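You operate a simulated robot arm through the tools that you are given. There is no shell and no other tool. Be economical: measure what you need, move in short steps, check, and stop when the job is done.

You are at the controls of a simulated robot arm. One attempt, no reset.

TASK
Put one of the steel angle clips from the top of the tool trolley on top of the grey bearing housing.

Only the result counts: the job must be done as asked and must still hold three seconds after the hand-in. Knocking over, shifting, dropping, spilling or breaking anything else fails it.

THE ROBOT
A 6-joint arm with a two-finger parallel gripper on a trunk, on a base that drives. Base frame: it is fixed to the floor where the robot stands at the start and does not move with it; the origin is under the middle of the robot, x ahead of it, y to its left, z up. Lengths are in m, angles in degrees, forces in N, time in s.
With the tool pointing down near the work surface it reaches from about 0.3 to 0.7 m from the robot's upright axis, wherever it stands. Its first joint turns from -166.0 to 166.0 degrees. Places, roughly: grey bearing housing (12x7x12 cm) [0.5, 1.4, 1]; steel angle clip (4x5x2 cm) [0.5, -0.1, 0.9]. Payload 4.1 kg.
The TCP is the grasp point between the finger pads, 0.023 m short of the fingertips. In the tool frame z runs along the fingers and y along their closing line. The gripper opens to 0.094 m. The fingers are 0.038 m wide and 0.01 m thick; the gripper's body (0.054 by 0.096 m) begins 0.039 m behind the TCP.
Orientation is that of the tool frame in the base frame, as a unit quaternion [w, x, y, z]. With the fingers straight down and closing along the base's y, the tool's x points along the base's -x, its y along +y and its z along -z.

THE INTERFACE
- The arm moves only by the tool nudge_tool. Its argument "rows" is a list of rows, each an object of numbers (a shift or turn left out is 0, a gripper value left out holds the last): "tx", "ty", "tz": the shift along the tool's x, y, z in m; "ax", "ay", "az": the turn, a rotation vector about the tool's x, y, z in degrees; "grip": the finger opening in m, from 0 to 0.094. In form: [{"tx": .., "ty": .., "tz": .., "ax": .., "ay": .., "az": .., "grip": ..}, ...]. A call has 1 to 10 rows; each row is the pose to reach, as a shift and turn from the pose commanded when the call began, along the tool's axes at that moment. Each row takes 0.2 s and may step no farther than 0.05 m and 8.6 degrees from the row before; otherwise, or with a gripper value out of range, the whole call is refused. A pose out of reach is approached as far as the arm can. The call stops where the force on the tool passes 40 N (or 10 N more than at its start, if that is more) or the arm is blocked; 0.2 s more then pass. Each finger travels about 0.045 m/s and halts on what it meets, pressing with about 41 N; the grip force reading is that of the motor and also rises with nothing between the fingers. The clock runs only during rows and for 0.2 s after the last one: add rows that repeat a pose to give the fingers time. It gives the time, the measured TCP pose, the force on the tool (base axes), the opening and the grip force at its end, in the units of the frame above (readings bear some noise), with the torque about the TCP (base axes, N m) and any sound that the robot's microphone picked up.
- Cameras (640 x 400 px; columns grow to the right, rows downward): "scene" is now at [0.0111, 0.1171, 1.442]; the picture's right is [-0.56, -0.83, 0.00], its down [-0.54, 0.36, -0.76] and it looks along [0.63, -0.43, -0.65] (base axes); focal length 269 px, centre (320, 200). "wrist" rides on the gripper at [0.086, 0.016, -0.074] in the tool frame; the picture's right is [-0.18, 0.98, 0.00], its down [-0.58, -0.11, -0.81] and it looks along [-0.79, -0.15, 0.59] (tool axes); focal length 243 px, centre (320, 200).
- get_image(camera): a new picture of that camera. No time passes.
- lift_body(by): slides the trunk up (or, below 0, down) by that many m; the arm and the scene camera ride with it, the base frame stays. It gives what a move gives, with no picture.
- roll_base(legs): drives the robot by 1 to 6 legs, each [ahead, turn to the left] in m and degrees, along the robot's own axes; the way and the turn of a leg run together, so that a leg with both is an arc; at most 1.5 m and 180 degrees a leg. The arm and the cameras ride along, it lands a little off, and it stops where it bumps. It gives what a move gives.
- pan_tilt(pan, tilt): turns the head with the scene camera to pan (to the left, within 155 degrees either way) and tilt (down, from -29 to 69), counted from straight ahead of the robot. It gives what a move gives.
- probe_pixels(camera, pixels): for up to 12 pixels [column, row] of the newest picture of that camera ("zoom" is the newest enlarged one), the place [x, y, z] in the base frame of the surface seen there, good to about 0.003 m. No time passes.
- zoom(camera, box): a new picture of the part [left, top, right, bottom] of that camera's present view, enlarged. No time passes.
- job_done(): hands the job in; it is judged then, once.

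Keep the steps short. Do not move on a guess: measure, check each grasp and each placing, and mend mistakes. In all there are 80 turns and 60 pictures (those below and enlarged ones count). Leave the gripper open and the arm clear of the work at the hand-in unless told otherwise, and finish with a single line.

The tools are called after "Emit:" as a command line: name --argument value ..., lists and objects as JSON in quotes. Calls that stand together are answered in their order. nudge_tool: Moves the arm, as the interface text tells. Its arguments: {"type":"object","properties":{"rows":{"type":"array","items":{"type":"object","properties":{"tx":{"type":"number"},"ty":{"type":"number"},"tz":{"type":"number"},"ax":{"type":"number"},"ay":{"type":"number"},"az":{"type":"number"},"grip":{"type":"number"}}}}},"required":["rows"]} The other tools are called the same way: lift_body (by) slides the trunk up or down; roll_base (legs) drives the base; pan_tilt (pan, tilt) turns the head that bears the scene camera; get_image (camera) takes a picture; probe_pixels (camera, pixels) gives the place of the surface under pixels of a picture; zoom (camera, box) takes an enlarged picture of a part of a camera's view; job_done () hands the job in.

At the start:

```text
time: 0.0
eef_pos: [0.4163, -0.1114, 1.0973]
ee_rot: [0.0, 0.0, 1.0, 0.0]
ft_force: [-0.1, -0.2, 0.5]
torque: [0.02, 0.0, 0.02]
grip_width: 0.0943
finger_force: 0.0
trunk travel left (down, up): [-0.4, 0.19]
robot x, y, heading: [-0.0031, 0.0024, -0.1]
head pan, tilt: [-34.2, 40.4]
```

scene: 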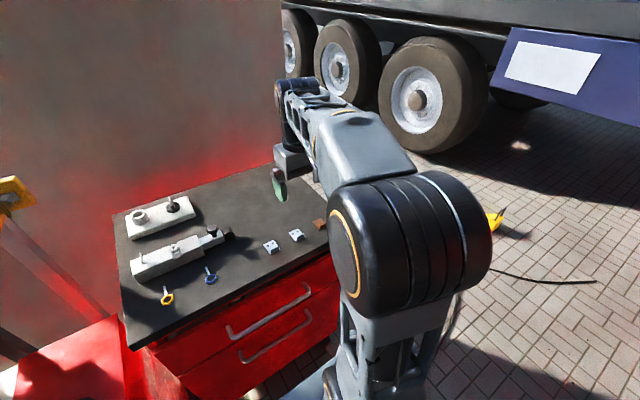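
wrist: 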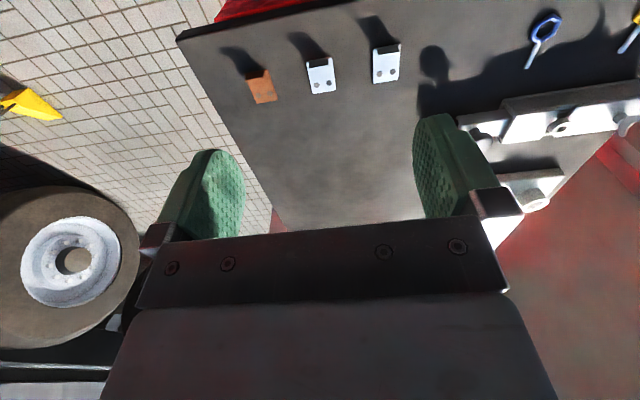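

I see two pale clips near scene pixels (270,246) and (296,235), and a rust-coloured one at (320,224). I'll enlarge that area first.

Emit:
zoom --camera "scene" --box '[240, 200, 340, 270]'

Emit:
zoom --camera "wrist" --box '[220, 20, 440, 130]'

```text
5.71 times, centred on (290, 235) of scene
```

zoom: 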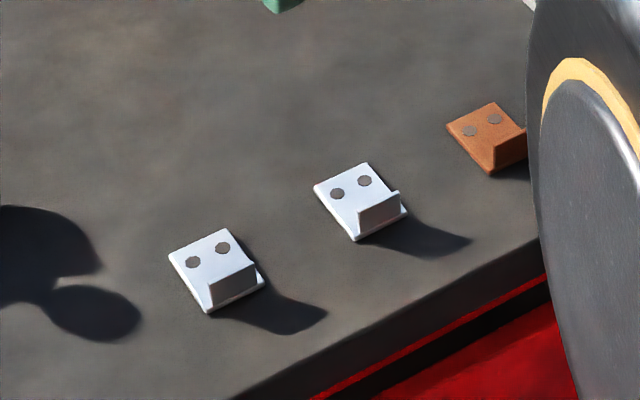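

```text
2.91 times, centred on (330, 75) of wrist
```

zoom: 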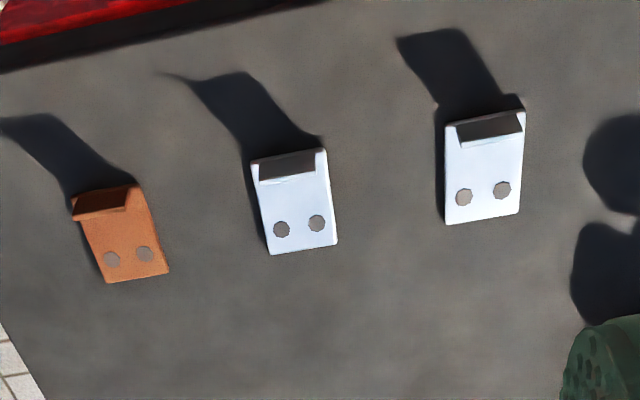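

Two are steel and one is copper-coloured. I'll measure both steel clips and the table around them from the wrist enlargement.

Emit:
probe_pixels --camera "zoom" --pixels '[[449, 221], [518, 212], [521, 150], [447, 150], [485, 168], [485, 130], [270, 250], [334, 243], [295, 198], [289, 165], [390, 250], [123, 240]]'

Emit:
pan_tilt --pan 70 --tilt 25

Emit:
get_image --camera "scene"

```text
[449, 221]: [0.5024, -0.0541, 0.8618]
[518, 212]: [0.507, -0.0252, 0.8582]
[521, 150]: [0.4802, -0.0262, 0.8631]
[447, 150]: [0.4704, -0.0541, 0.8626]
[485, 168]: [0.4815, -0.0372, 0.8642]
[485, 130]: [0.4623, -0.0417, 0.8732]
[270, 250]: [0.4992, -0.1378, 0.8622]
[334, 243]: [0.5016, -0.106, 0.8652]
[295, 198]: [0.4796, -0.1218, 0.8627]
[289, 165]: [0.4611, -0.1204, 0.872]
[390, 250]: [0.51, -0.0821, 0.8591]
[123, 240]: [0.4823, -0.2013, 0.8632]
```

```text
time: 1.8
eef_pos: [0.4149, -0.1106, 1.0959]
ee_rot: [0.0, 0.0, 1.0, 0.0]
ft_force: [-0.1, -0.1, 0.3]
torque: [-0.02, -0.02, 0.0]
grip_width: 0.0939
finger_force: 0.0
trunk travel left (down, up): [-0.4, 0.19]
robot x, y, heading: [0.0024, 0.0016, 0.0]
head pan, tilt: [70.0, 25.0]
```

```text
55 pictures are left
```

scene: 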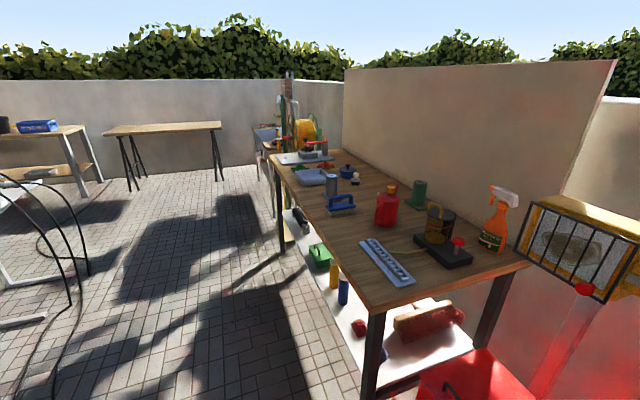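

Left clip: plate x about 0.458–0.507, y about -0.054 to -0.025, top near 0.862, upright flange at the near end. Next I'll find the grey bearing housing.

Emit:
zoom --camera "scene" --box '[260, 130, 420, 230]'

Emit:
probe_pixels --camera "scene" --pixels '[[437, 225], [445, 252], [388, 265], [310, 178], [331, 185], [341, 205], [345, 172], [388, 208], [375, 312], [275, 158], [528, 265]]'

```text
4.00 times, centred on (340, 180) of scene
```

zoom: 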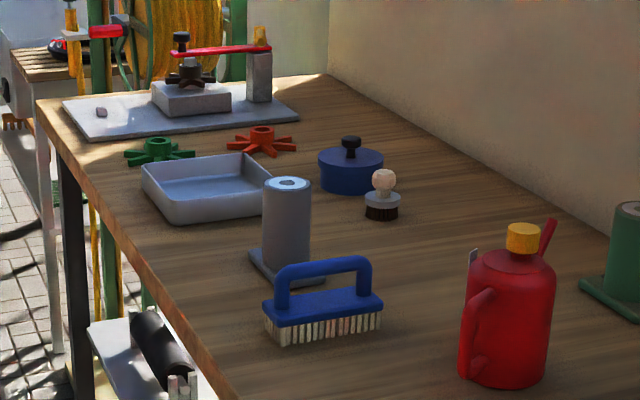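

```text
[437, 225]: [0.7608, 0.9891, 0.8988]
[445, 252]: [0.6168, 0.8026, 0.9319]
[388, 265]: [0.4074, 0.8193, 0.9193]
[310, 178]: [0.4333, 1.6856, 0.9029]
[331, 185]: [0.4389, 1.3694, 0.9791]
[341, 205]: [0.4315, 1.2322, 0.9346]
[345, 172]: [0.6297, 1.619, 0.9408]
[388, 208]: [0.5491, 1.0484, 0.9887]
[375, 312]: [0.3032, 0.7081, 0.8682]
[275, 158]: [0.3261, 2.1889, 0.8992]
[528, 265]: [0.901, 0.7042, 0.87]
```

The grey upright cylinder on a base plate at scene (331,185) looks like the housing. There is a similar green one at (420,193). I'll take a closer look.

Emit:
zoom --camera "scene" --box '[312, 165, 360, 210]'

Emit:
probe_pixels --camera "zoom" --pixels '[[320, 100], [250, 130], [220, 135], [320, 135], [250, 110], [250, 260], [150, 330], [330, 400]]'

```text
8.89 times, centred on (336, 188) of scene
```

zoom: 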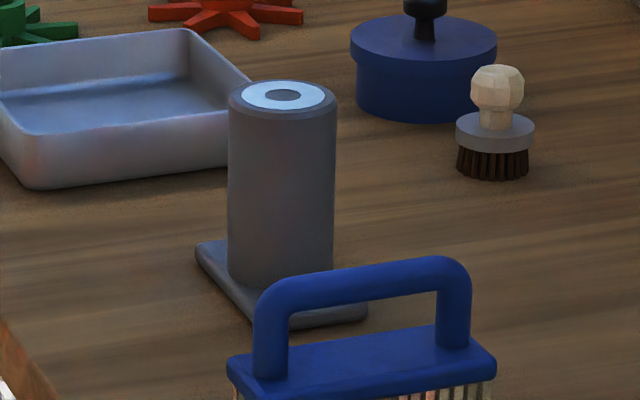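

```text
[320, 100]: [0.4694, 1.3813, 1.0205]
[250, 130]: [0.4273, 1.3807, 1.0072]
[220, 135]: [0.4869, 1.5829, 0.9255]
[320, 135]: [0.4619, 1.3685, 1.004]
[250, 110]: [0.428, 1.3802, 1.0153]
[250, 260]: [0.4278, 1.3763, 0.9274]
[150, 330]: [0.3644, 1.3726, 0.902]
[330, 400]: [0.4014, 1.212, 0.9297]
```

The housing is a cylinder about 6 cm across with a flat top near z=1.02. Now I'll hover over the left clip at (0.48, -0.04), narrow the fingers to 0.07 and look again.

Emit:
nudge_tool --rows '[{"tx": -0.03, "ty": 0.035, "grip": 0.07}, {"tx": -0.064, "ty": 0.071, "grip": 0.07}, {"tx": -0.064, "ty": 0.071, "tz": 0.045}, {"tx": -0.064, "ty": 0.071, "tz": 0.09}, {"tx": -0.064, "ty": 0.071, "tz": 0.13}, {"tx": -0.064, "ty": 0.071, "tz": 0.13}]'

Emit:
get_image --camera "wrist"

Emit:
pan_tilt --pan -5 --tilt 50

Emit:
get_image --camera "scene"

```text
time: 3.2
eef_pos: [0.479, -0.0405, 0.965]
ee_rot: [0.001, 0.0, 1.0, 0.0]
ft_force: [0.3, 0.5, 0.3]
torque: [-0.01, 0.04, 0.0]
grip_width: 0.0699
finger_force: 0.1
trunk travel left (down, up): [-0.4, 0.19]
robot x, y, heading: [-0.0034, -0.001, 0.2]
head pan, tilt: [70.0, 25.0]
```

```text
52 pictures are left
```

wrist: 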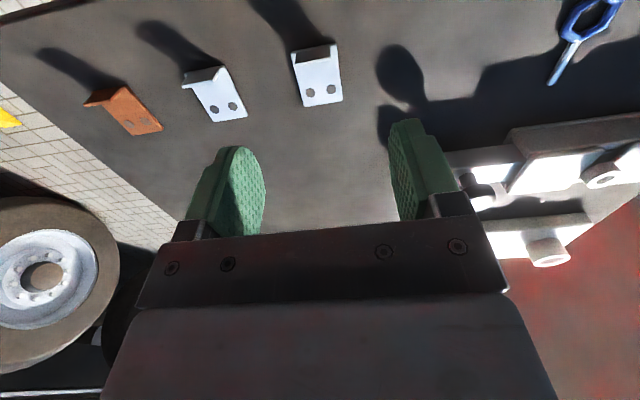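

```text
time: 4.7
eef_pos: [0.4792, -0.0408, 0.9669]
ee_rot: [0.0, -0.001, 1.0, 0.0]
ft_force: [-0.5, 0.8, 0.4]
torque: [-0.01, 0.05, -0.01]
grip_width: 0.0699
finger_force: 0.2
trunk travel left (down, up): [-0.4, 0.19]
robot x, y, heading: [0.005, -0.0017, -0.0]
head pan, tilt: [-5.0, 50.0]
```

```text
51 pictures are left
```

scene: 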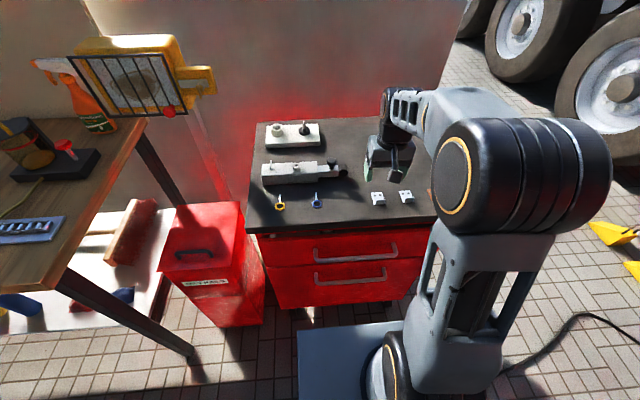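

Now a close look at the clip in both views.

Emit:
zoom --camera "wrist" --box '[276, 35, 360, 115]'

Emit:
probe_pixels --camera "zoom" --pixels '[[205, 345], [458, 320], [440, 200], [165, 200], [300, 200], [285, 90], [160, 120], [418, 90], [320, 300]]'

Emit:
zoom --camera "scene" --box '[355, 175, 425, 220]'

Emit:
probe_pixels --camera "zoom" --pixels '[[200, 170], [200, 235], [150, 270], [255, 270], [250, 170], [140, 170]]'

```text
5.00 times, centred on (318, 75) of wrist
```

zoom: 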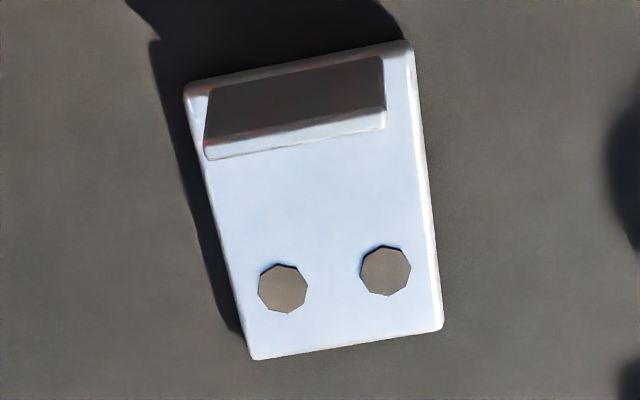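

```text
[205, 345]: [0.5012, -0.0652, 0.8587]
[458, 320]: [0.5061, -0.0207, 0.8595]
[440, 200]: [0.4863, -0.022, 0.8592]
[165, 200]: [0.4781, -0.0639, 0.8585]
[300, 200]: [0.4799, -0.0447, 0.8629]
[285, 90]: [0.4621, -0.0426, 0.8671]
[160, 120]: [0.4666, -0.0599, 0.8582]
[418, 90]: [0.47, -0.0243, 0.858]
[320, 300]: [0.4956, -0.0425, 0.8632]
```

```text
8.89 times, centred on (390, 198) of scene
```

zoom: 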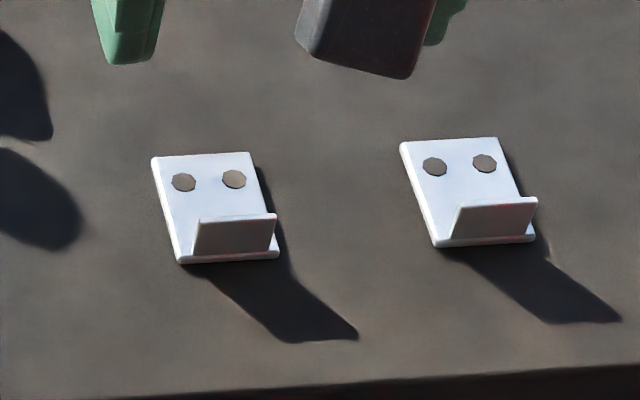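

```text
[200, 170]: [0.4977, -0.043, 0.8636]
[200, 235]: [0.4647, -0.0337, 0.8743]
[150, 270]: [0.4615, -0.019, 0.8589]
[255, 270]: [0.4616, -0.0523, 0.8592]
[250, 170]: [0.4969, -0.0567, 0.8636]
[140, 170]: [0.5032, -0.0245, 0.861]
```

The plate lies flat and about 4 mm thick on a table at z≈0.859. Its 2 cm flange stands at x≈0.463, centred on y≈-0.041. I'll pinch the flange, so I turn the tool -90° about its axis to close along x, shifting to x=0.463.

Emit:
nudge_tool --rows '[{"tx": 0.002, "az": -8.5, "grip": 0.06}, {"tx": 0.004, "az": -17}, {"tx": 0.006, "az": -25.5}, {"tx": 0.008, "az": -34}, {"tx": 0.01, "az": -42.5}, {"tx": 0.012, "az": -51}, {"tx": 0.014, "az": -59.5}, {"tx": 0.016, "az": -68}, {"tx": 0.016, "az": -76.5}, {"tx": 0.016, "az": -85}]'

Emit:
nudge_tool --rows '[{"az": -5}, {"az": -5}]'

Emit:
get_image --camera "wrist"

```text
time: 6.9
eef_pos: [0.4638, -0.0407, 0.9662]
ee_rot: [0.0, -0.677, 0.736, 0.0]
ft_force: [0.1, 0.2, 0.6]
torque: [0.02, 0.01, 0.0]
grip_width: 0.06
finger_force: 0.0
trunk travel left (down, up): [-0.4, 0.19]
robot x, y, heading: [-0.0012, 0.0015, -0.3]
head pan, tilt: [-5.0, 50.0]
```

```text
time: 7.5
eef_pos: [0.4628, -0.0404, 0.9669]
ee_rot: [0.0, 0.708, -0.707, 0.001]
ft_force: [0.3, 1.3, -0.2]
torque: [0.02, 0.0, -0.02]
grip_width: 0.0602
finger_force: 0.1
trunk travel left (down, up): [-0.4, 0.19]
robot x, y, heading: [0.0038, -0.0047, -0.0]
head pan, tilt: [-5.0, 50.0]
```

```text
48 pictures are left
```

wrist: 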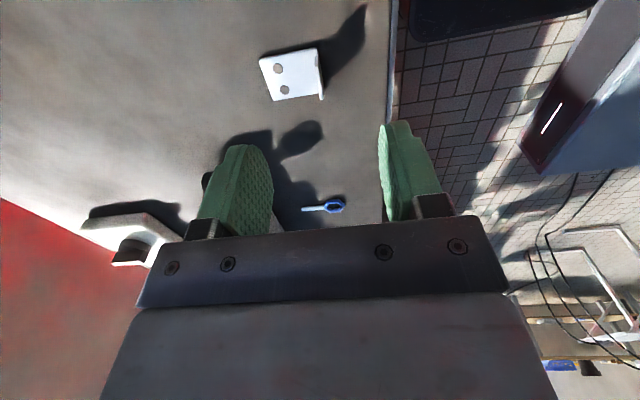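

Closing along x now. I'll measure the clip again from this side.

Emit:
zoom --camera "wrist" --box '[250, 35, 340, 115]'

Emit:
probe_pixels --camera "zoom" --pixels '[[110, 160], [200, 310], [300, 150], [180, 170], [470, 250], [490, 300], [440, 100], [480, 180], [455, 150]]'

```text
5.00 times, centred on (295, 75) of wrist
```

zoom: 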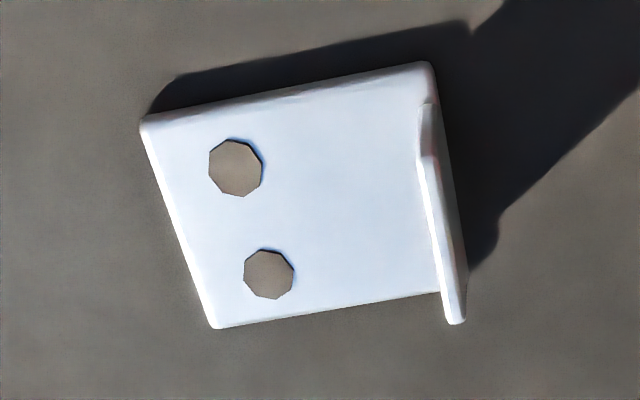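

```text
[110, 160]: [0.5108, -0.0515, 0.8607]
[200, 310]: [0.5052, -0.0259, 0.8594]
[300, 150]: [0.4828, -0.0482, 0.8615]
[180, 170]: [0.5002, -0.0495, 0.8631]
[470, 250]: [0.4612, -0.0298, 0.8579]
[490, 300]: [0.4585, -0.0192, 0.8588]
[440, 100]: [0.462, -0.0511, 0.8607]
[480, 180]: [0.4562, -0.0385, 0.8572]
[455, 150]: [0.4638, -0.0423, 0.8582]
```

Flange confirmed at x≈0.463. I descend 0.076 m, which puts the tips about 4 mm above the plate, before closing.

Emit:
nudge_tool --rows '[{"tz": 0.03}, {"tz": 0.055}, {"tz": 0.07}, {"tz": 0.076}, {"tz": 0.076}]'

Emit:
get_image --camera "wrist"

Emit:
zoom --camera "scene" --box '[340, 150, 440, 220]'

```text
time: 8.7
eef_pos: [0.4634, -0.0407, 0.8917]
ee_rot: [0.0, 0.707, -0.707, -0.001]
ft_force: [-1.0, 0.0, 0.5]
torque: [0.0, -0.01, -0.01]
grip_width: 0.06
finger_force: 0.0
trunk travel left (down, up): [-0.4, 0.19]
robot x, y, heading: [0.0012, 0.001, -0.1]
head pan, tilt: [-5.0, 50.0]
```

```text
46 pictures are left
```

wrist: 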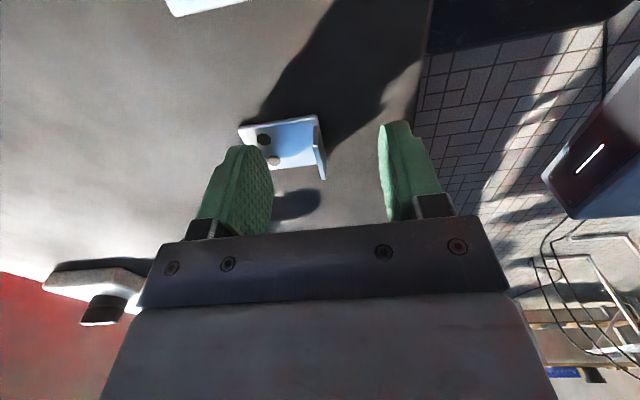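

```text
5.71 times, centred on (390, 185) of scene
```

zoom: 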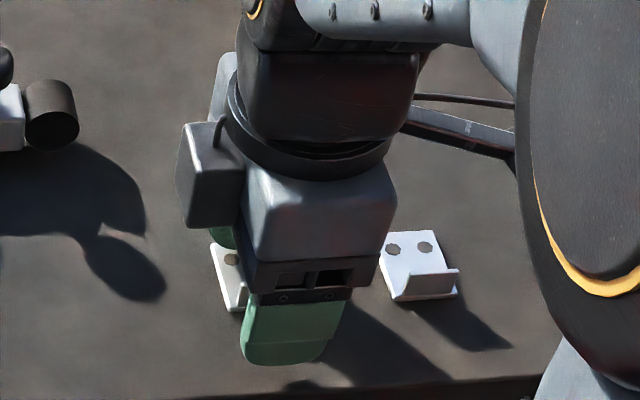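

The flange, at column ~320, is between the fingers at 270 and 382 and nearly centred. I close on it.

Emit:
nudge_tool --rows '[{"grip": 0.03}, {"grip": 0.012}, {"grip": 0.0}, {"grip": 0.0}, {"grip": 0.0}, {"grip": 0.0}]'

Emit:
nudge_tool --rows '[{"tz": -0.02}, {"tz": -0.05}, {"tz": -0.09}, {"tz": -0.13}, {"tz": -0.13}]'

Emit:
get_image --camera "wrist"

Emit:
get_image --camera "scene"

```text
time: 10.1
eef_pos: [0.4634, -0.0411, 0.8898]
ee_rot: [0.0, -0.707, 0.708, 0.0]
ft_force: [-0.1, 0.6, 0.5]
torque: [-0.01, 0.0, 0.02]
grip_width: 0.0013
finger_force: 41.3
trunk travel left (down, up): [-0.4, 0.19]
robot x, y, heading: [-0.0017, -0.0002, 0.1]
head pan, tilt: [-5.0, 50.0]
```

```text
time: 11.3
eef_pos: [0.4636, -0.0411, 1.0225]
ee_rot: [0.0, -0.707, 0.707, 0.0]
ft_force: [1.5, -0.4, -0.1]
torque: [-0.01, -0.02, 0.02]
grip_width: 0.0015
finger_force: 40.9
trunk travel left (down, up): [-0.4, 0.19]
robot x, y, heading: [0.0006, 0.002, 0.1]
head pan, tilt: [-5.0, 50.0]
```

```text
44 pictures are left
```

wrist: 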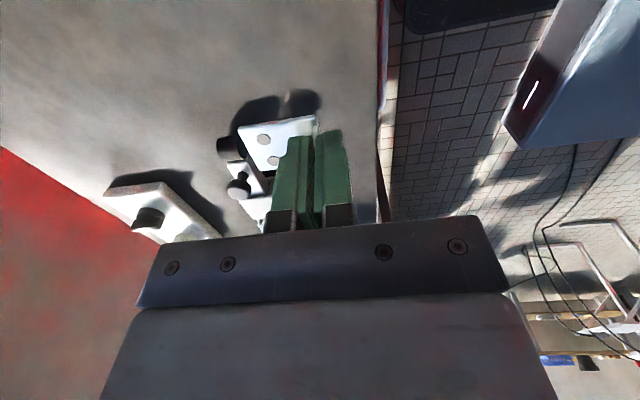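

```text
43 pictures are left
```

scene: 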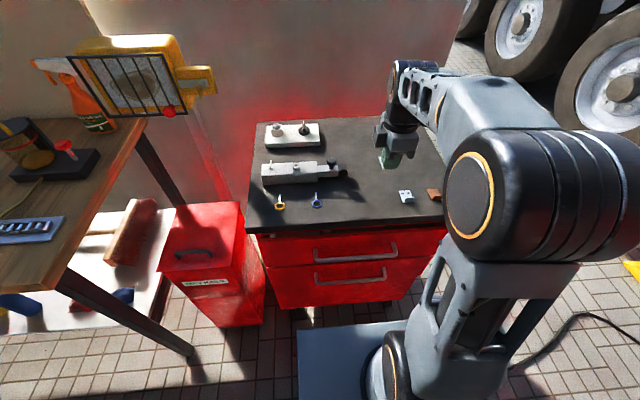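

The clip rose with the gripper: its plate shows at wrist (275,140) and its spot on the table is empty. I'll check that it is level.

Emit:
zoom --camera "wrist" --box '[220, 100, 370, 220]'

Emit:
probe_pixels --camera "zoom" --pixels '[[95, 100], [150, 150], [200, 180], [230, 120], [360, 90], [380, 90], [280, 100], [380, 200]]'

Emit:
zoom --camera "scene" --box '[360, 120, 440, 180]'

Emit:
pan_tilt --pan 130 --tilt 45

Emit:
get_image --camera "scene"

```text
3.33 times, centred on (295, 160) of wrist
```

zoom: 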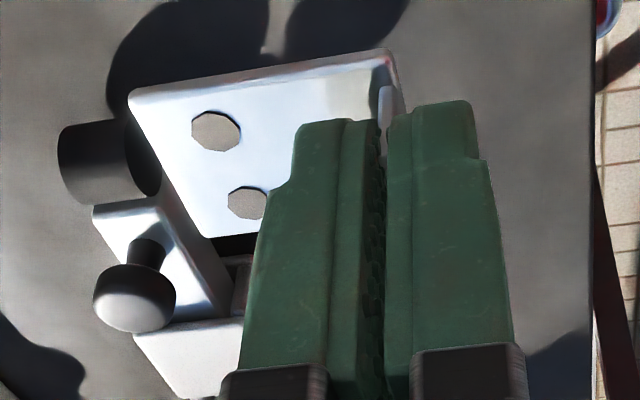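

```text
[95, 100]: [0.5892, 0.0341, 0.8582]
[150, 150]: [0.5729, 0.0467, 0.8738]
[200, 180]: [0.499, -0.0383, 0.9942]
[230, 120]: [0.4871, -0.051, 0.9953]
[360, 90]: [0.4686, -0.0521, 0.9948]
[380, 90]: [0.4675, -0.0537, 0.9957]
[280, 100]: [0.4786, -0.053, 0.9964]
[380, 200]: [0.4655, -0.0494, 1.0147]
```

```text
6.67 times, centred on (400, 150) of scene
```

zoom: 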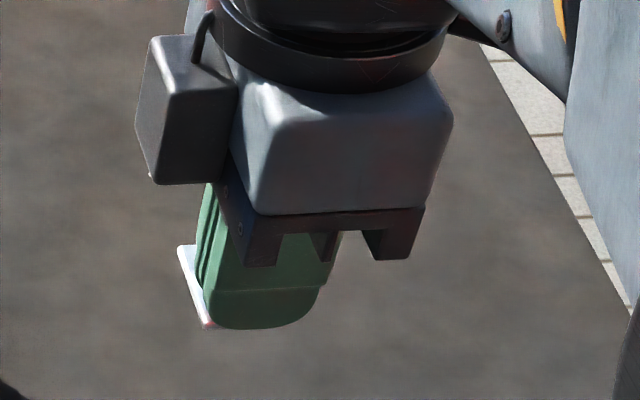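

```text
time: 13.4
eef_pos: [0.4641, -0.0394, 1.0222]
ee_rot: [0.0, -0.707, 0.707, 0.0]
ft_force: [0.4, -0.2, -0.8]
torque: [0.0, -0.01, -0.02]
grip_width: 0.0015
finger_force: 40.7
trunk travel left (down, up): [-0.4, 0.19]
robot x, y, heading: [0.0011, 0.0019, -0.1]
head pan, tilt: [130.0, 45.0]
```

```text
40 pictures are left
```

scene: 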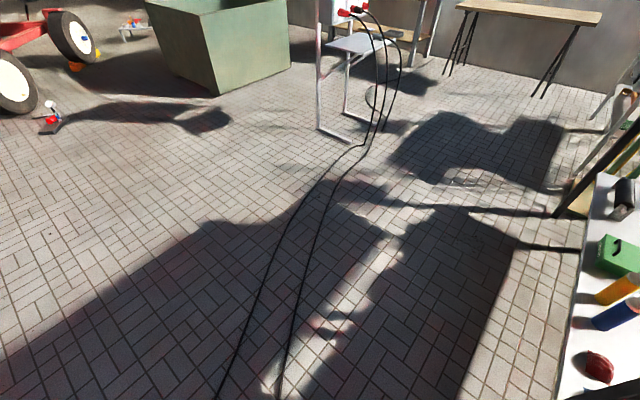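

The clip hangs level: plate top about 0.995, bottom about 0.031 below the TCP. Two cables lie on the floor behind-left, so I'll measure where they run and where the bench edge is.

Emit:
probe_pixels --camera "scene" --pixels '[[222, 390], [278, 390], [290, 260], [315, 270], [350, 160], [325, 135], [560, 380], [585, 240], [560, 200], [400, 380], [555, 212]]'

Emit:
pan_tilt --pan 90 --tilt 60

Emit:
get_image --camera "scene"

Emit:
probe_pixels --camera "scene" --pixels '[[320, 390], [400, 380], [450, 380], [500, 380], [250, 380], [360, 300]]'

```text
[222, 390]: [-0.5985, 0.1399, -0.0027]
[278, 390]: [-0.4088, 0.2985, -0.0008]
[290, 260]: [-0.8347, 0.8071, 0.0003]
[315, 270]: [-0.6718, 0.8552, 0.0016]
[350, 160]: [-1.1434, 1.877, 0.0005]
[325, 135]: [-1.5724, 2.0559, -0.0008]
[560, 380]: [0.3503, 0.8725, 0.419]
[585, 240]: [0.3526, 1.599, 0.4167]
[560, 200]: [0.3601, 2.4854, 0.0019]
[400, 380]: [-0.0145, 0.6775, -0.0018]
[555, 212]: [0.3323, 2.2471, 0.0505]
```

```text
time: 14.5
eef_pos: [0.4625, -0.04, 1.0218]
ee_rot: [-0.001, -0.707, 0.707, 0.001]
ft_force: [0.6, -0.4, -0.4]
torque: [0.01, 0.01, -0.01]
grip_width: 0.0013
finger_force: 40.7
trunk travel left (down, up): [-0.4, 0.19]
robot x, y, heading: [-0.0017, 0.0026, -0.2]
head pan, tilt: [90.0, 60.0]
```

```text
39 pictures are left
```

scene: 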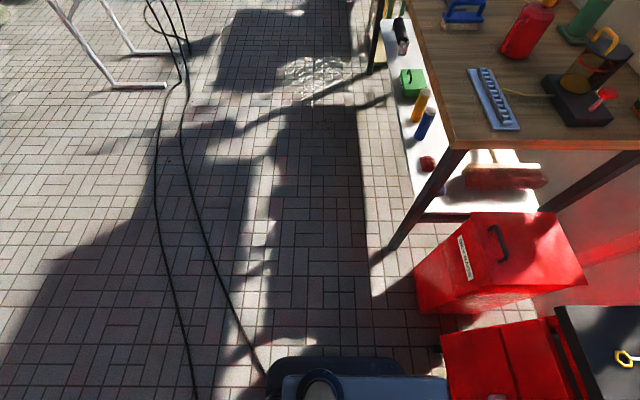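

```text
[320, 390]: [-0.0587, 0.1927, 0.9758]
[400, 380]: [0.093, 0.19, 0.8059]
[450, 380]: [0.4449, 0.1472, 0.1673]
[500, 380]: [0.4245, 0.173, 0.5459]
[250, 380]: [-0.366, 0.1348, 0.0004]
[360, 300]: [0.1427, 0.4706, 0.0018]
```

The cable passes just behind the robot at x≈-0.37, so I want to back up little or not at all. I'll look at the base front and the trolley gap before driving.

Emit:
pan_tilt --pan 25 --tilt 69

Emit:
get_image --camera "scene"

Emit:
pan_tilt --pan -130 --tilt 60

Emit:
get_image --camera "scene"

```text
time: 15.9
eef_pos: [0.4643, -0.041, 1.0222]
ee_rot: [-0.001, -0.707, 0.707, 0.0]
ft_force: [0.1, 0.2, -0.4]
torque: [-0.03, -0.01, 0.02]
grip_width: 0.0015
finger_force: 41.3
trunk travel left (down, up): [-0.4, 0.19]
robot x, y, heading: [-0.0004, -0.0017, -0.0]
head pan, tilt: [25.0, 68.8]
```

```text
38 pictures are left
```

scene: 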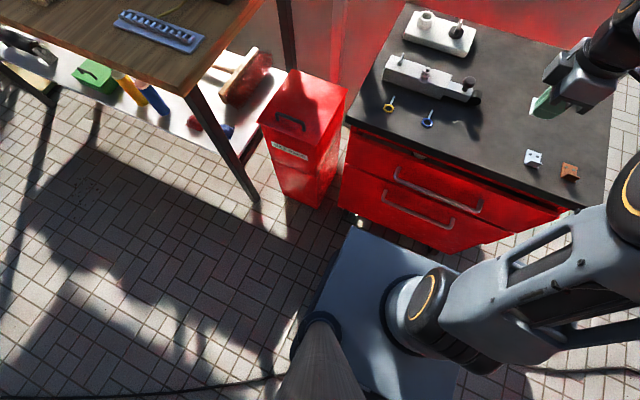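

```text
time: 18.3
eef_pos: [0.4626, -0.0412, 1.021]
ee_rot: [0.0, 0.707, -0.707, 0.0]
ft_force: [-0.1, 0.7, -1.1]
torque: [-0.03, -0.02, 0.0]
grip_width: 0.0017
finger_force: 40.6
trunk travel left (down, up): [-0.4, 0.19]
robot x, y, heading: [-0.0014, 0.0009, 0.1]
head pan, tilt: [-130.0, 60.0]
```

```text
37 pictures are left
```

scene: 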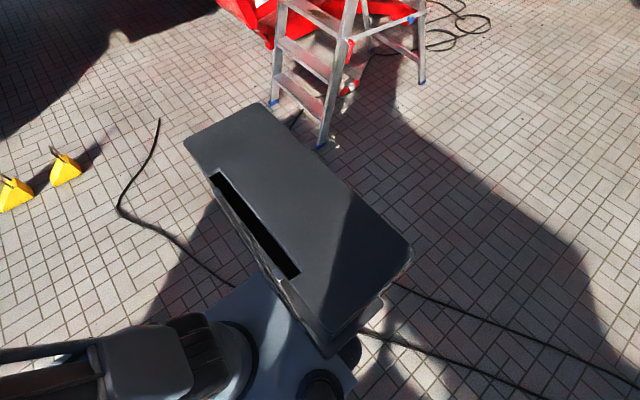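

The cables run under the robot from the start, so rolling over them is fine. There is a rear cabinet on my base and a ladder behind. I'll measure both.

Emit:
probe_pixels --camera "scene" --pixels '[[190, 145], [262, 108], [408, 255], [320, 350], [322, 143], [275, 100], [400, 290], [375, 330], [235, 288], [340, 385]]'

Emit:
pan_tilt --pan 30 --tilt 69

Emit:
get_image --camera "scene"

Emit:
probe_pixels --camera "scene" --pixels '[[385, 235], [380, 250], [340, 310], [470, 275], [280, 190], [300, 205], [260, 200], [190, 95], [400, 200], [430, 245]]'

```text
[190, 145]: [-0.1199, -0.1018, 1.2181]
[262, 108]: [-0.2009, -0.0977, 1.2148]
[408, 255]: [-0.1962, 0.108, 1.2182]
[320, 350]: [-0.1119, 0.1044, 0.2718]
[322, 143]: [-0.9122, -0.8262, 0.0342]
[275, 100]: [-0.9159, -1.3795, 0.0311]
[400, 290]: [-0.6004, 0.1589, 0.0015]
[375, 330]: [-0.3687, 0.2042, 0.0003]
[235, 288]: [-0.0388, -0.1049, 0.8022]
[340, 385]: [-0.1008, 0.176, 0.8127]
```

```text
time: 20.7
eef_pos: [0.4638, -0.0411, 1.0223]
ee_rot: [0.0, -0.707, 0.707, -0.001]
ft_force: [1.6, -0.3, 0.0]
torque: [0.02, 0.02, 0.0]
grip_width: 0.0014
finger_force: 41.2
trunk travel left (down, up): [-0.4, 0.19]
robot x, y, heading: [0.0025, -0.0006, -0.3]
head pan, tilt: [30.0, 68.8]
```

```text
36 pictures are left
```

scene: 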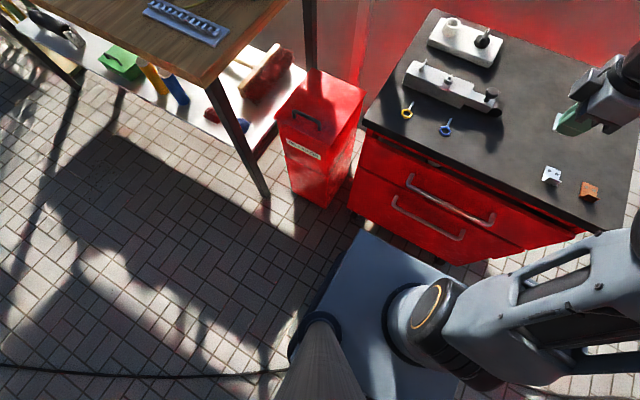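

```text
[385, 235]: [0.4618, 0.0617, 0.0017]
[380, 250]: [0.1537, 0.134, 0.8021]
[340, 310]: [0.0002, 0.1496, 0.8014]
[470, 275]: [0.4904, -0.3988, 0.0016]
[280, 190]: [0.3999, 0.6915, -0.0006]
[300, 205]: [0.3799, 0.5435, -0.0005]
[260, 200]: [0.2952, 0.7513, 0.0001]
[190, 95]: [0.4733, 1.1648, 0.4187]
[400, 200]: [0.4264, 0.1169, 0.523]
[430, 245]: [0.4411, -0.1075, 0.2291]
```

Trolley front is at x≈0.42, bench edge at x≈0.30, and my deck reaches only to x≈0.2. I raise the trunk so the clip clears everything. Then I back up 0.1 m and turn left.

Emit:
lift_body --by 0.19

Emit:
roll_base --legs '[[-0.1, 0], [0, 90]]'

Emit:
get_image --camera "wrist"

```text
time: 22.8
eef_pos: [0.4641, -0.0412, 1.211]
ee_rot: [0.0, 0.707, -0.707, 0.0]
ft_force: [-0.5, 1.1, -0.7]
torque: [-0.03, 0.02, 0.0]
grip_width: 0.0015
finger_force: 41.3
trunk travel left (down, up): [-0.59, 0.0]
robot x, y, heading: [0.0004, -0.0, 0.1]
head pan, tilt: [30.0, 68.8]
```

```text
time: 27.8
eef_pos: [-0.0588, 0.464, 1.2121]
ee_rot: [0.001, 1.0, -0.001, -0.001]
ft_force: [-0.4, 0.7, 0.4]
torque: [0.01, -0.01, 0.0]
grip_width: 0.0015
finger_force: 40.3
trunk travel left (down, up): [-0.59, 0.0]
robot x, y, heading: [-0.1029, 0.0011, 89.8]
head pan, tilt: [30.0, 68.8]
```

```text
35 pictures are left
```

wrist: 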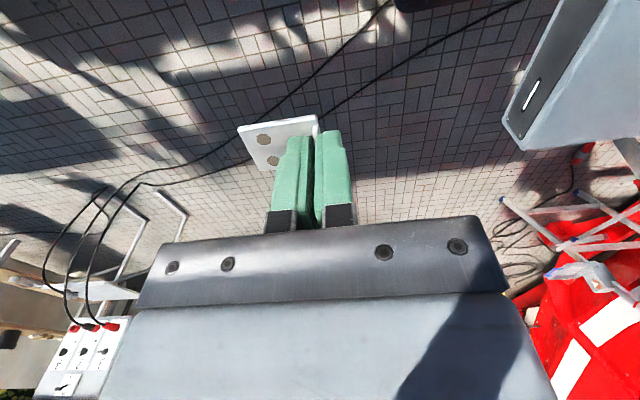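

The turn went well and the clip is still held. The way ahead along y is clear, so I drive 1.40 m, then turn right 90°.

Emit:
roll_base --legs '[[1.4, 0], [0, -90]]'

Emit:
pan_tilt --pan 0 --tilt 45

Emit:
get_image --camera "scene"

Emit:
get_image --camera "wrist"

```text
time: 38.6
eef_pos: [0.3732, 1.3539, 1.2115]
ee_rot: [0.0, -0.702, 0.712, -0.001]
ft_force: [0.0, 0.5, -0.3]
torque: [0.01, 0.02, 0.01]
grip_width: 0.0015
finger_force: 41.2
trunk travel left (down, up): [-0.59, 0.0]
robot x, y, heading: [-0.0854, 1.4001, -0.6]
head pan, tilt: [30.0, 68.8]
```

```text
time: 39.5
eef_pos: [0.3726, 1.3549, 1.2098]
ee_rot: [0.0, -0.703, 0.711, 0.0]
ft_force: [0.6, 0.1, 1.1]
torque: [0.01, -0.02, 0.0]
grip_width: 0.0011
finger_force: 41.4
trunk travel left (down, up): [-0.59, 0.0]
robot x, y, heading: [-0.0889, 1.3977, -1.0]
head pan, tilt: [0.0, 45.0]
```

```text
34 pictures are left
```

scene: 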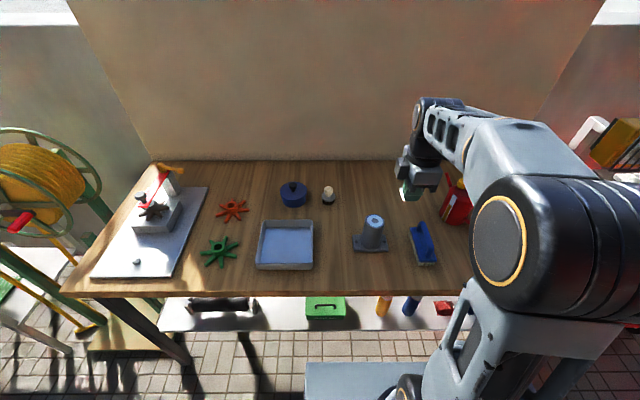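

```text
33 pictures are left
```

wrist: 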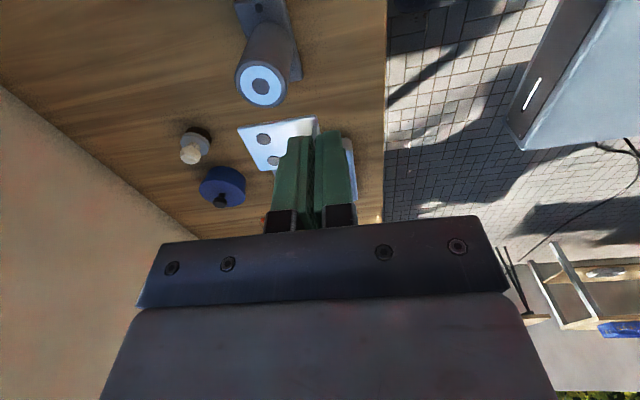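

The housing is within reach at scene (373,233). I'll measure its top rim and centre from both cameras.

Emit:
zoom --camera "scene" --box '[345, 205, 405, 255]'

Emit:
zoom --camera "wrist" --box '[220, 40, 330, 180]'

```text
8.00 times, centred on (375, 230) of scene
```

zoom: 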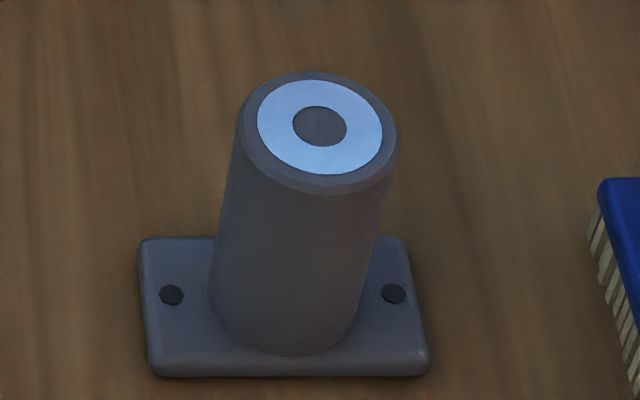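

```text
2.86 times, centred on (275, 110) of wrist
```

zoom: 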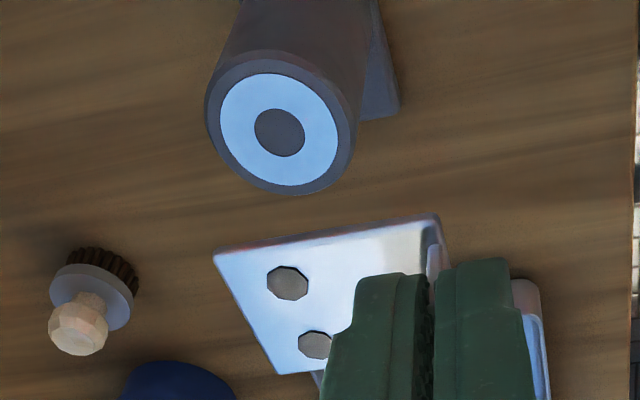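

Emit:
probe_pixels --camera "zoom" --pixels '[[280, 133], [240, 133], [318, 133], [280, 95], [280, 168], [280, 185], [350, 140], [215, 110], [245, 275], [320, 290], [400, 235], [290, 350]]'

Emit:
zoom --camera "scene" --box '[345, 205, 405, 255]'

Emit:
probe_pixels --camera "zoom" --pixels '[[320, 126], [280, 126], [365, 126], [320, 90], [320, 165], [320, 75], [245, 120], [392, 135], [320, 182]]'

```text
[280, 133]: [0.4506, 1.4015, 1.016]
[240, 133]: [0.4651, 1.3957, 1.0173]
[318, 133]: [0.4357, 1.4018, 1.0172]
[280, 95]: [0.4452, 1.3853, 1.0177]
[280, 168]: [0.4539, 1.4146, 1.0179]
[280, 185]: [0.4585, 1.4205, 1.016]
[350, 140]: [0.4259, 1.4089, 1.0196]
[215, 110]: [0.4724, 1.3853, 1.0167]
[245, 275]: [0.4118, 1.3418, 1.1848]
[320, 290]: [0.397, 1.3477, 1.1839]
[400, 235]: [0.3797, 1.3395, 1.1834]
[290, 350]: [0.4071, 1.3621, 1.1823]
```

```text
8.00 times, centred on (375, 230) of scene
```

zoom: 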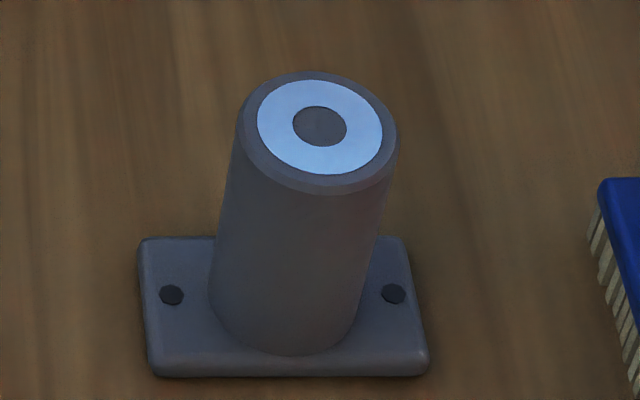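

```text
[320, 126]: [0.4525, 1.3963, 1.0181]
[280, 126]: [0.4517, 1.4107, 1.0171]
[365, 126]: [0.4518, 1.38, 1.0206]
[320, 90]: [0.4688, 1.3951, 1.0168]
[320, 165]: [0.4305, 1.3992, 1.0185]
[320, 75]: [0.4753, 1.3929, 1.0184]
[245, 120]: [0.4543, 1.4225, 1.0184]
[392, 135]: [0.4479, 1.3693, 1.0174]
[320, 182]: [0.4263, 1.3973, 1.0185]
```

Housing top is at z≈1.018, centre (0.450, 1.397), about 5.5 cm across. The clip reaches about 4.4 cm in +x from the flange, so I want the TCP at (0.431, 1.397). I shift there first, then go part of the way down.

Emit:
nudge_tool --rows '[{"tx": -0.02, "ty": -0.028}, {"tx": -0.0427, "ty": -0.0575}, {"tx": -0.0427, "ty": -0.0575, "tz": 0.04}, {"tx": -0.0427, "ty": -0.0575, "tz": 0.08}, {"tx": -0.0427, "ty": -0.0575, "tz": 0.12}, {"tx": -0.0427, "ty": -0.0575, "tz": 0.135}, {"tx": -0.0427, "ty": -0.0575, "tz": 0.135}]'

Emit:
zoom --camera "wrist" --box '[220, 80, 370, 200]'

Emit:
zoom --camera "scene" --box '[330, 190, 410, 255]'

```text
time: 41.1
eef_pos: [0.4326, 1.3962, 1.0753]
ee_rot: [0.001, -0.702, 0.712, 0.0]
ft_force: [-0.2, -0.2, -0.6]
torque: [0.02, 0.01, -0.01]
grip_width: 0.0017
finger_force: 41.2
trunk travel left (down, up): [-0.59, 0.0]
robot x, y, heading: [-0.0917, 1.4045, -0.7]
head pan, tilt: [0.0, 45.0]
```

```text
3.33 times, centred on (295, 140) of wrist
```

zoom: 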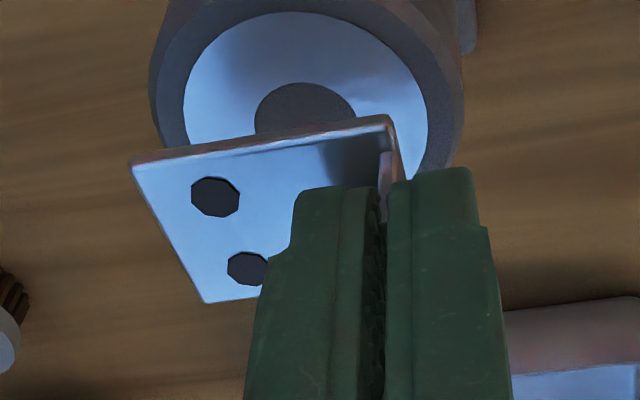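

```text
6.15 times, centred on (370, 222) of scene
```

zoom: 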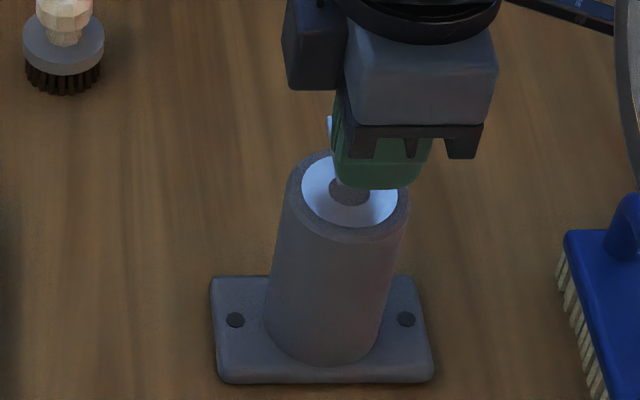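

The clip is over the housing, about 26 mm above it. I lower 20 mm and check the horizontal alignment.

Emit:
nudge_tool --rows '[{"tz": 0.01}, {"tz": 0.02}, {"tz": 0.02}]'

Emit:
zoom --camera "wrist" --box '[220, 80, 370, 200]'

Emit:
probe_pixels --camera "zoom" --pixels '[[145, 170], [215, 292], [370, 128], [200, 140], [300, 100], [280, 150]]'

```text
time: 41.9
eef_pos: [0.4309, 1.3952, 1.0561]
ee_rot: [0.001, -0.703, 0.711, 0.0]
ft_force: [-0.2, -0.2, -0.2]
torque: [-0.02, -0.01, -0.01]
grip_width: 0.0013
finger_force: 40.7
trunk travel left (down, up): [-0.59, 0.0]
robot x, y, heading: [-0.0907, 1.4004, -0.9]
head pan, tilt: [0.0, 45.0]
```

```text
3.33 times, centred on (295, 140) of wrist
```

zoom: 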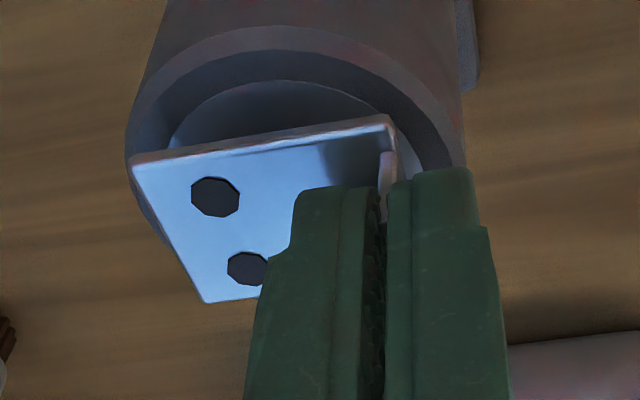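

```text
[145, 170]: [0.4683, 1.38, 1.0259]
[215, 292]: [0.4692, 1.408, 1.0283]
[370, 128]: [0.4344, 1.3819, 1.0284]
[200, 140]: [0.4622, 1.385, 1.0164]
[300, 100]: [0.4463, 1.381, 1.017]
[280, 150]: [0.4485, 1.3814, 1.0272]
```

The plate spans x 0.43–0.473 and y 1.38–1.41, well centred, with a gap of about 7–8 mm. I lower 6 mm, then feel for contact in 1 mm steps.

Emit:
nudge_tool --rows '[{"tz": 0.003}, {"tz": 0.006}, {"tz": 0.006}]'

Emit:
nudge_tool --rows '[{"tz": 0.001}, {"tz": 0.001}]'

```text
time: 42.7
eef_pos: [0.4316, 1.3957, 1.0506]
ee_rot: [0.0, -0.703, 0.712, 0.0]
ft_force: [-0.2, 0.5, 0.1]
torque: [0.02, -0.01, -0.01]
grip_width: 0.0011
finger_force: 40.9
trunk travel left (down, up): [-0.59, 0.0]
robot x, y, heading: [-0.0866, 1.3976, -0.7]
head pan, tilt: [0.0, 45.0]
```

```text
time: 43.3
eef_pos: [0.4312, 1.3961, 1.0491]
ee_rot: [0.0, -0.703, 0.712, -0.001]
ft_force: [-0.1, 0.3, 0.5]
torque: [-0.04, -0.02, -0.01]
grip_width: 0.0015
finger_force: 40.9
trunk travel left (down, up): [-0.59, 0.0]
robot x, y, heading: [-0.0913, 1.4012, -0.6]
head pan, tilt: [0.0, 45.0]
```

No contact yet. I keep going in 1 mm steps.

Emit:
nudge_tool --rows '[{"tz": 0.001}, {"tz": 0.001}]'

Emit:
zoom --camera "wrist" --box '[220, 80, 370, 200]'

```text
time: 43.9
eef_pos: [0.4318, 1.3955, 1.0479]
ee_rot: [0.0, -0.703, 0.711, 0.0]
ft_force: [0.6, 1.1, 3.8]
torque: [0.06, -0.04, 0.03]
grip_width: 0.0013
finger_force: 41.1
trunk travel left (down, up): [-0.59, 0.0]
robot x, y, heading: [-0.0905, 1.3989, -0.8]
head pan, tilt: [0.0, 45.0]
```

```text
3.33 times, centred on (295, 140) of wrist
```

zoom: 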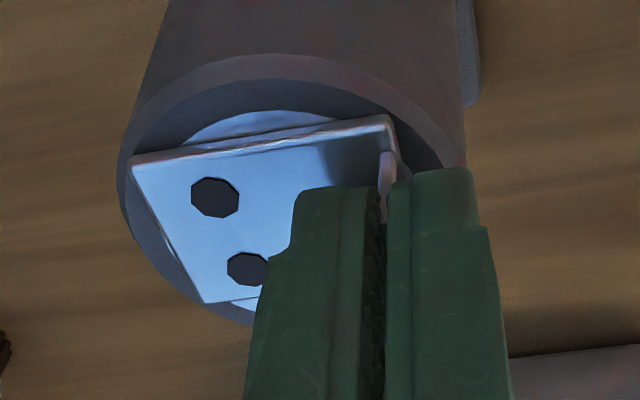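

Contact: +3.8 N upward, and the plate lies flat on the top. I open the fingers slowly to 0.03.

Emit:
nudge_tool --rows '[{"grip": 0.005}, {"grip": 0.01}, {"grip": 0.02}, {"grip": 0.03}, {"grip": 0.03}]'

Emit:
zoom --camera "wrist" --box '[220, 80, 400, 200]'

```text
time: 45.1
eef_pos: [0.4311, 1.3967, 1.048]
ee_rot: [-0.001, -0.703, 0.711, 0.0]
ft_force: [-1.0, -0.4, -0.5]
torque: [0.01, -0.02, 0.03]
grip_width: 0.03
finger_force: 0.1
trunk travel left (down, up): [-0.59, 0.0]
robot x, y, heading: [-0.0878, 1.4011, -0.9]
head pan, tilt: [0.0, 45.0]
```

```text
3.33 times, centred on (310, 140) of wrist
```

zoom: 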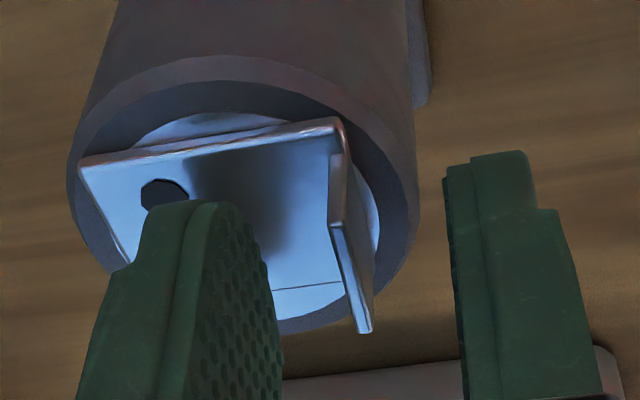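

The clip stays on the housing and both fingers are free of it. I retract straight up.

Emit:
nudge_tool --rows '[{"tz": -0.01}, {"tz": -0.03}, {"tz": -0.07}, {"tz": -0.12}, {"tz": -0.16}, {"tz": -0.16, "grip": 0.06}, {"tx": 0.045, "ty": 0.02, "tz": -0.16}, {"tx": 0.09, "ty": 0.04, "tz": -0.16}, {"tx": 0.09, "ty": 0.04, "tz": -0.16}]'

Emit:
zoom --camera "scene" --box '[330, 190, 430, 265]'

Emit:
get_image --camera "scene"

```text
time: 47.1
eef_pos: [0.3906, 1.3068, 1.2085]
ee_rot: [0.0, -0.704, 0.71, -0.001]
ft_force: [-0.4, -0.2, 0.2]
torque: [0.01, 0.02, 0.03]
grip_width: 0.06
finger_force: 0.0
trunk travel left (down, up): [-0.59, 0.0]
robot x, y, heading: [-0.0896, 1.4049, -0.6]
head pan, tilt: [0.0, 45.0]
```

```text
5.33 times, centred on (380, 228) of scene
```

zoom: 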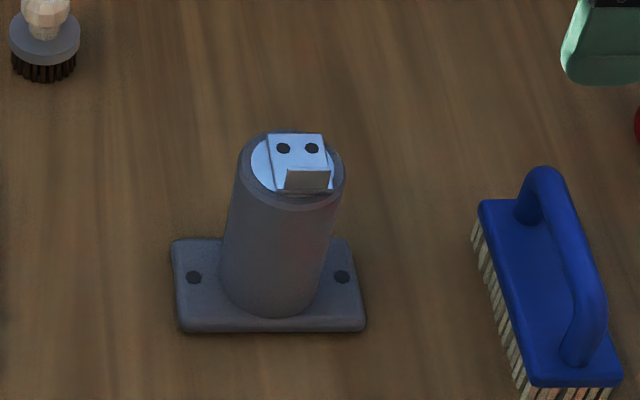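

```text
23 pictures are left
```

scene: 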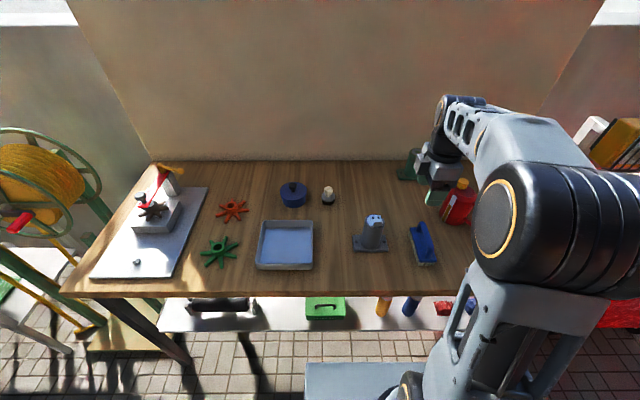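

The clip rests flat on the housing top, well inside the rim. The arm is clear, the gripper is open, and everything else on the bench is where it was. I hand in.

Emit:
job_done

```text
The job is handed in.
```

A steel angle clip is resting flat on top of the grey bearing housing, with the gripper open and the arm clear, and the job is handed in.
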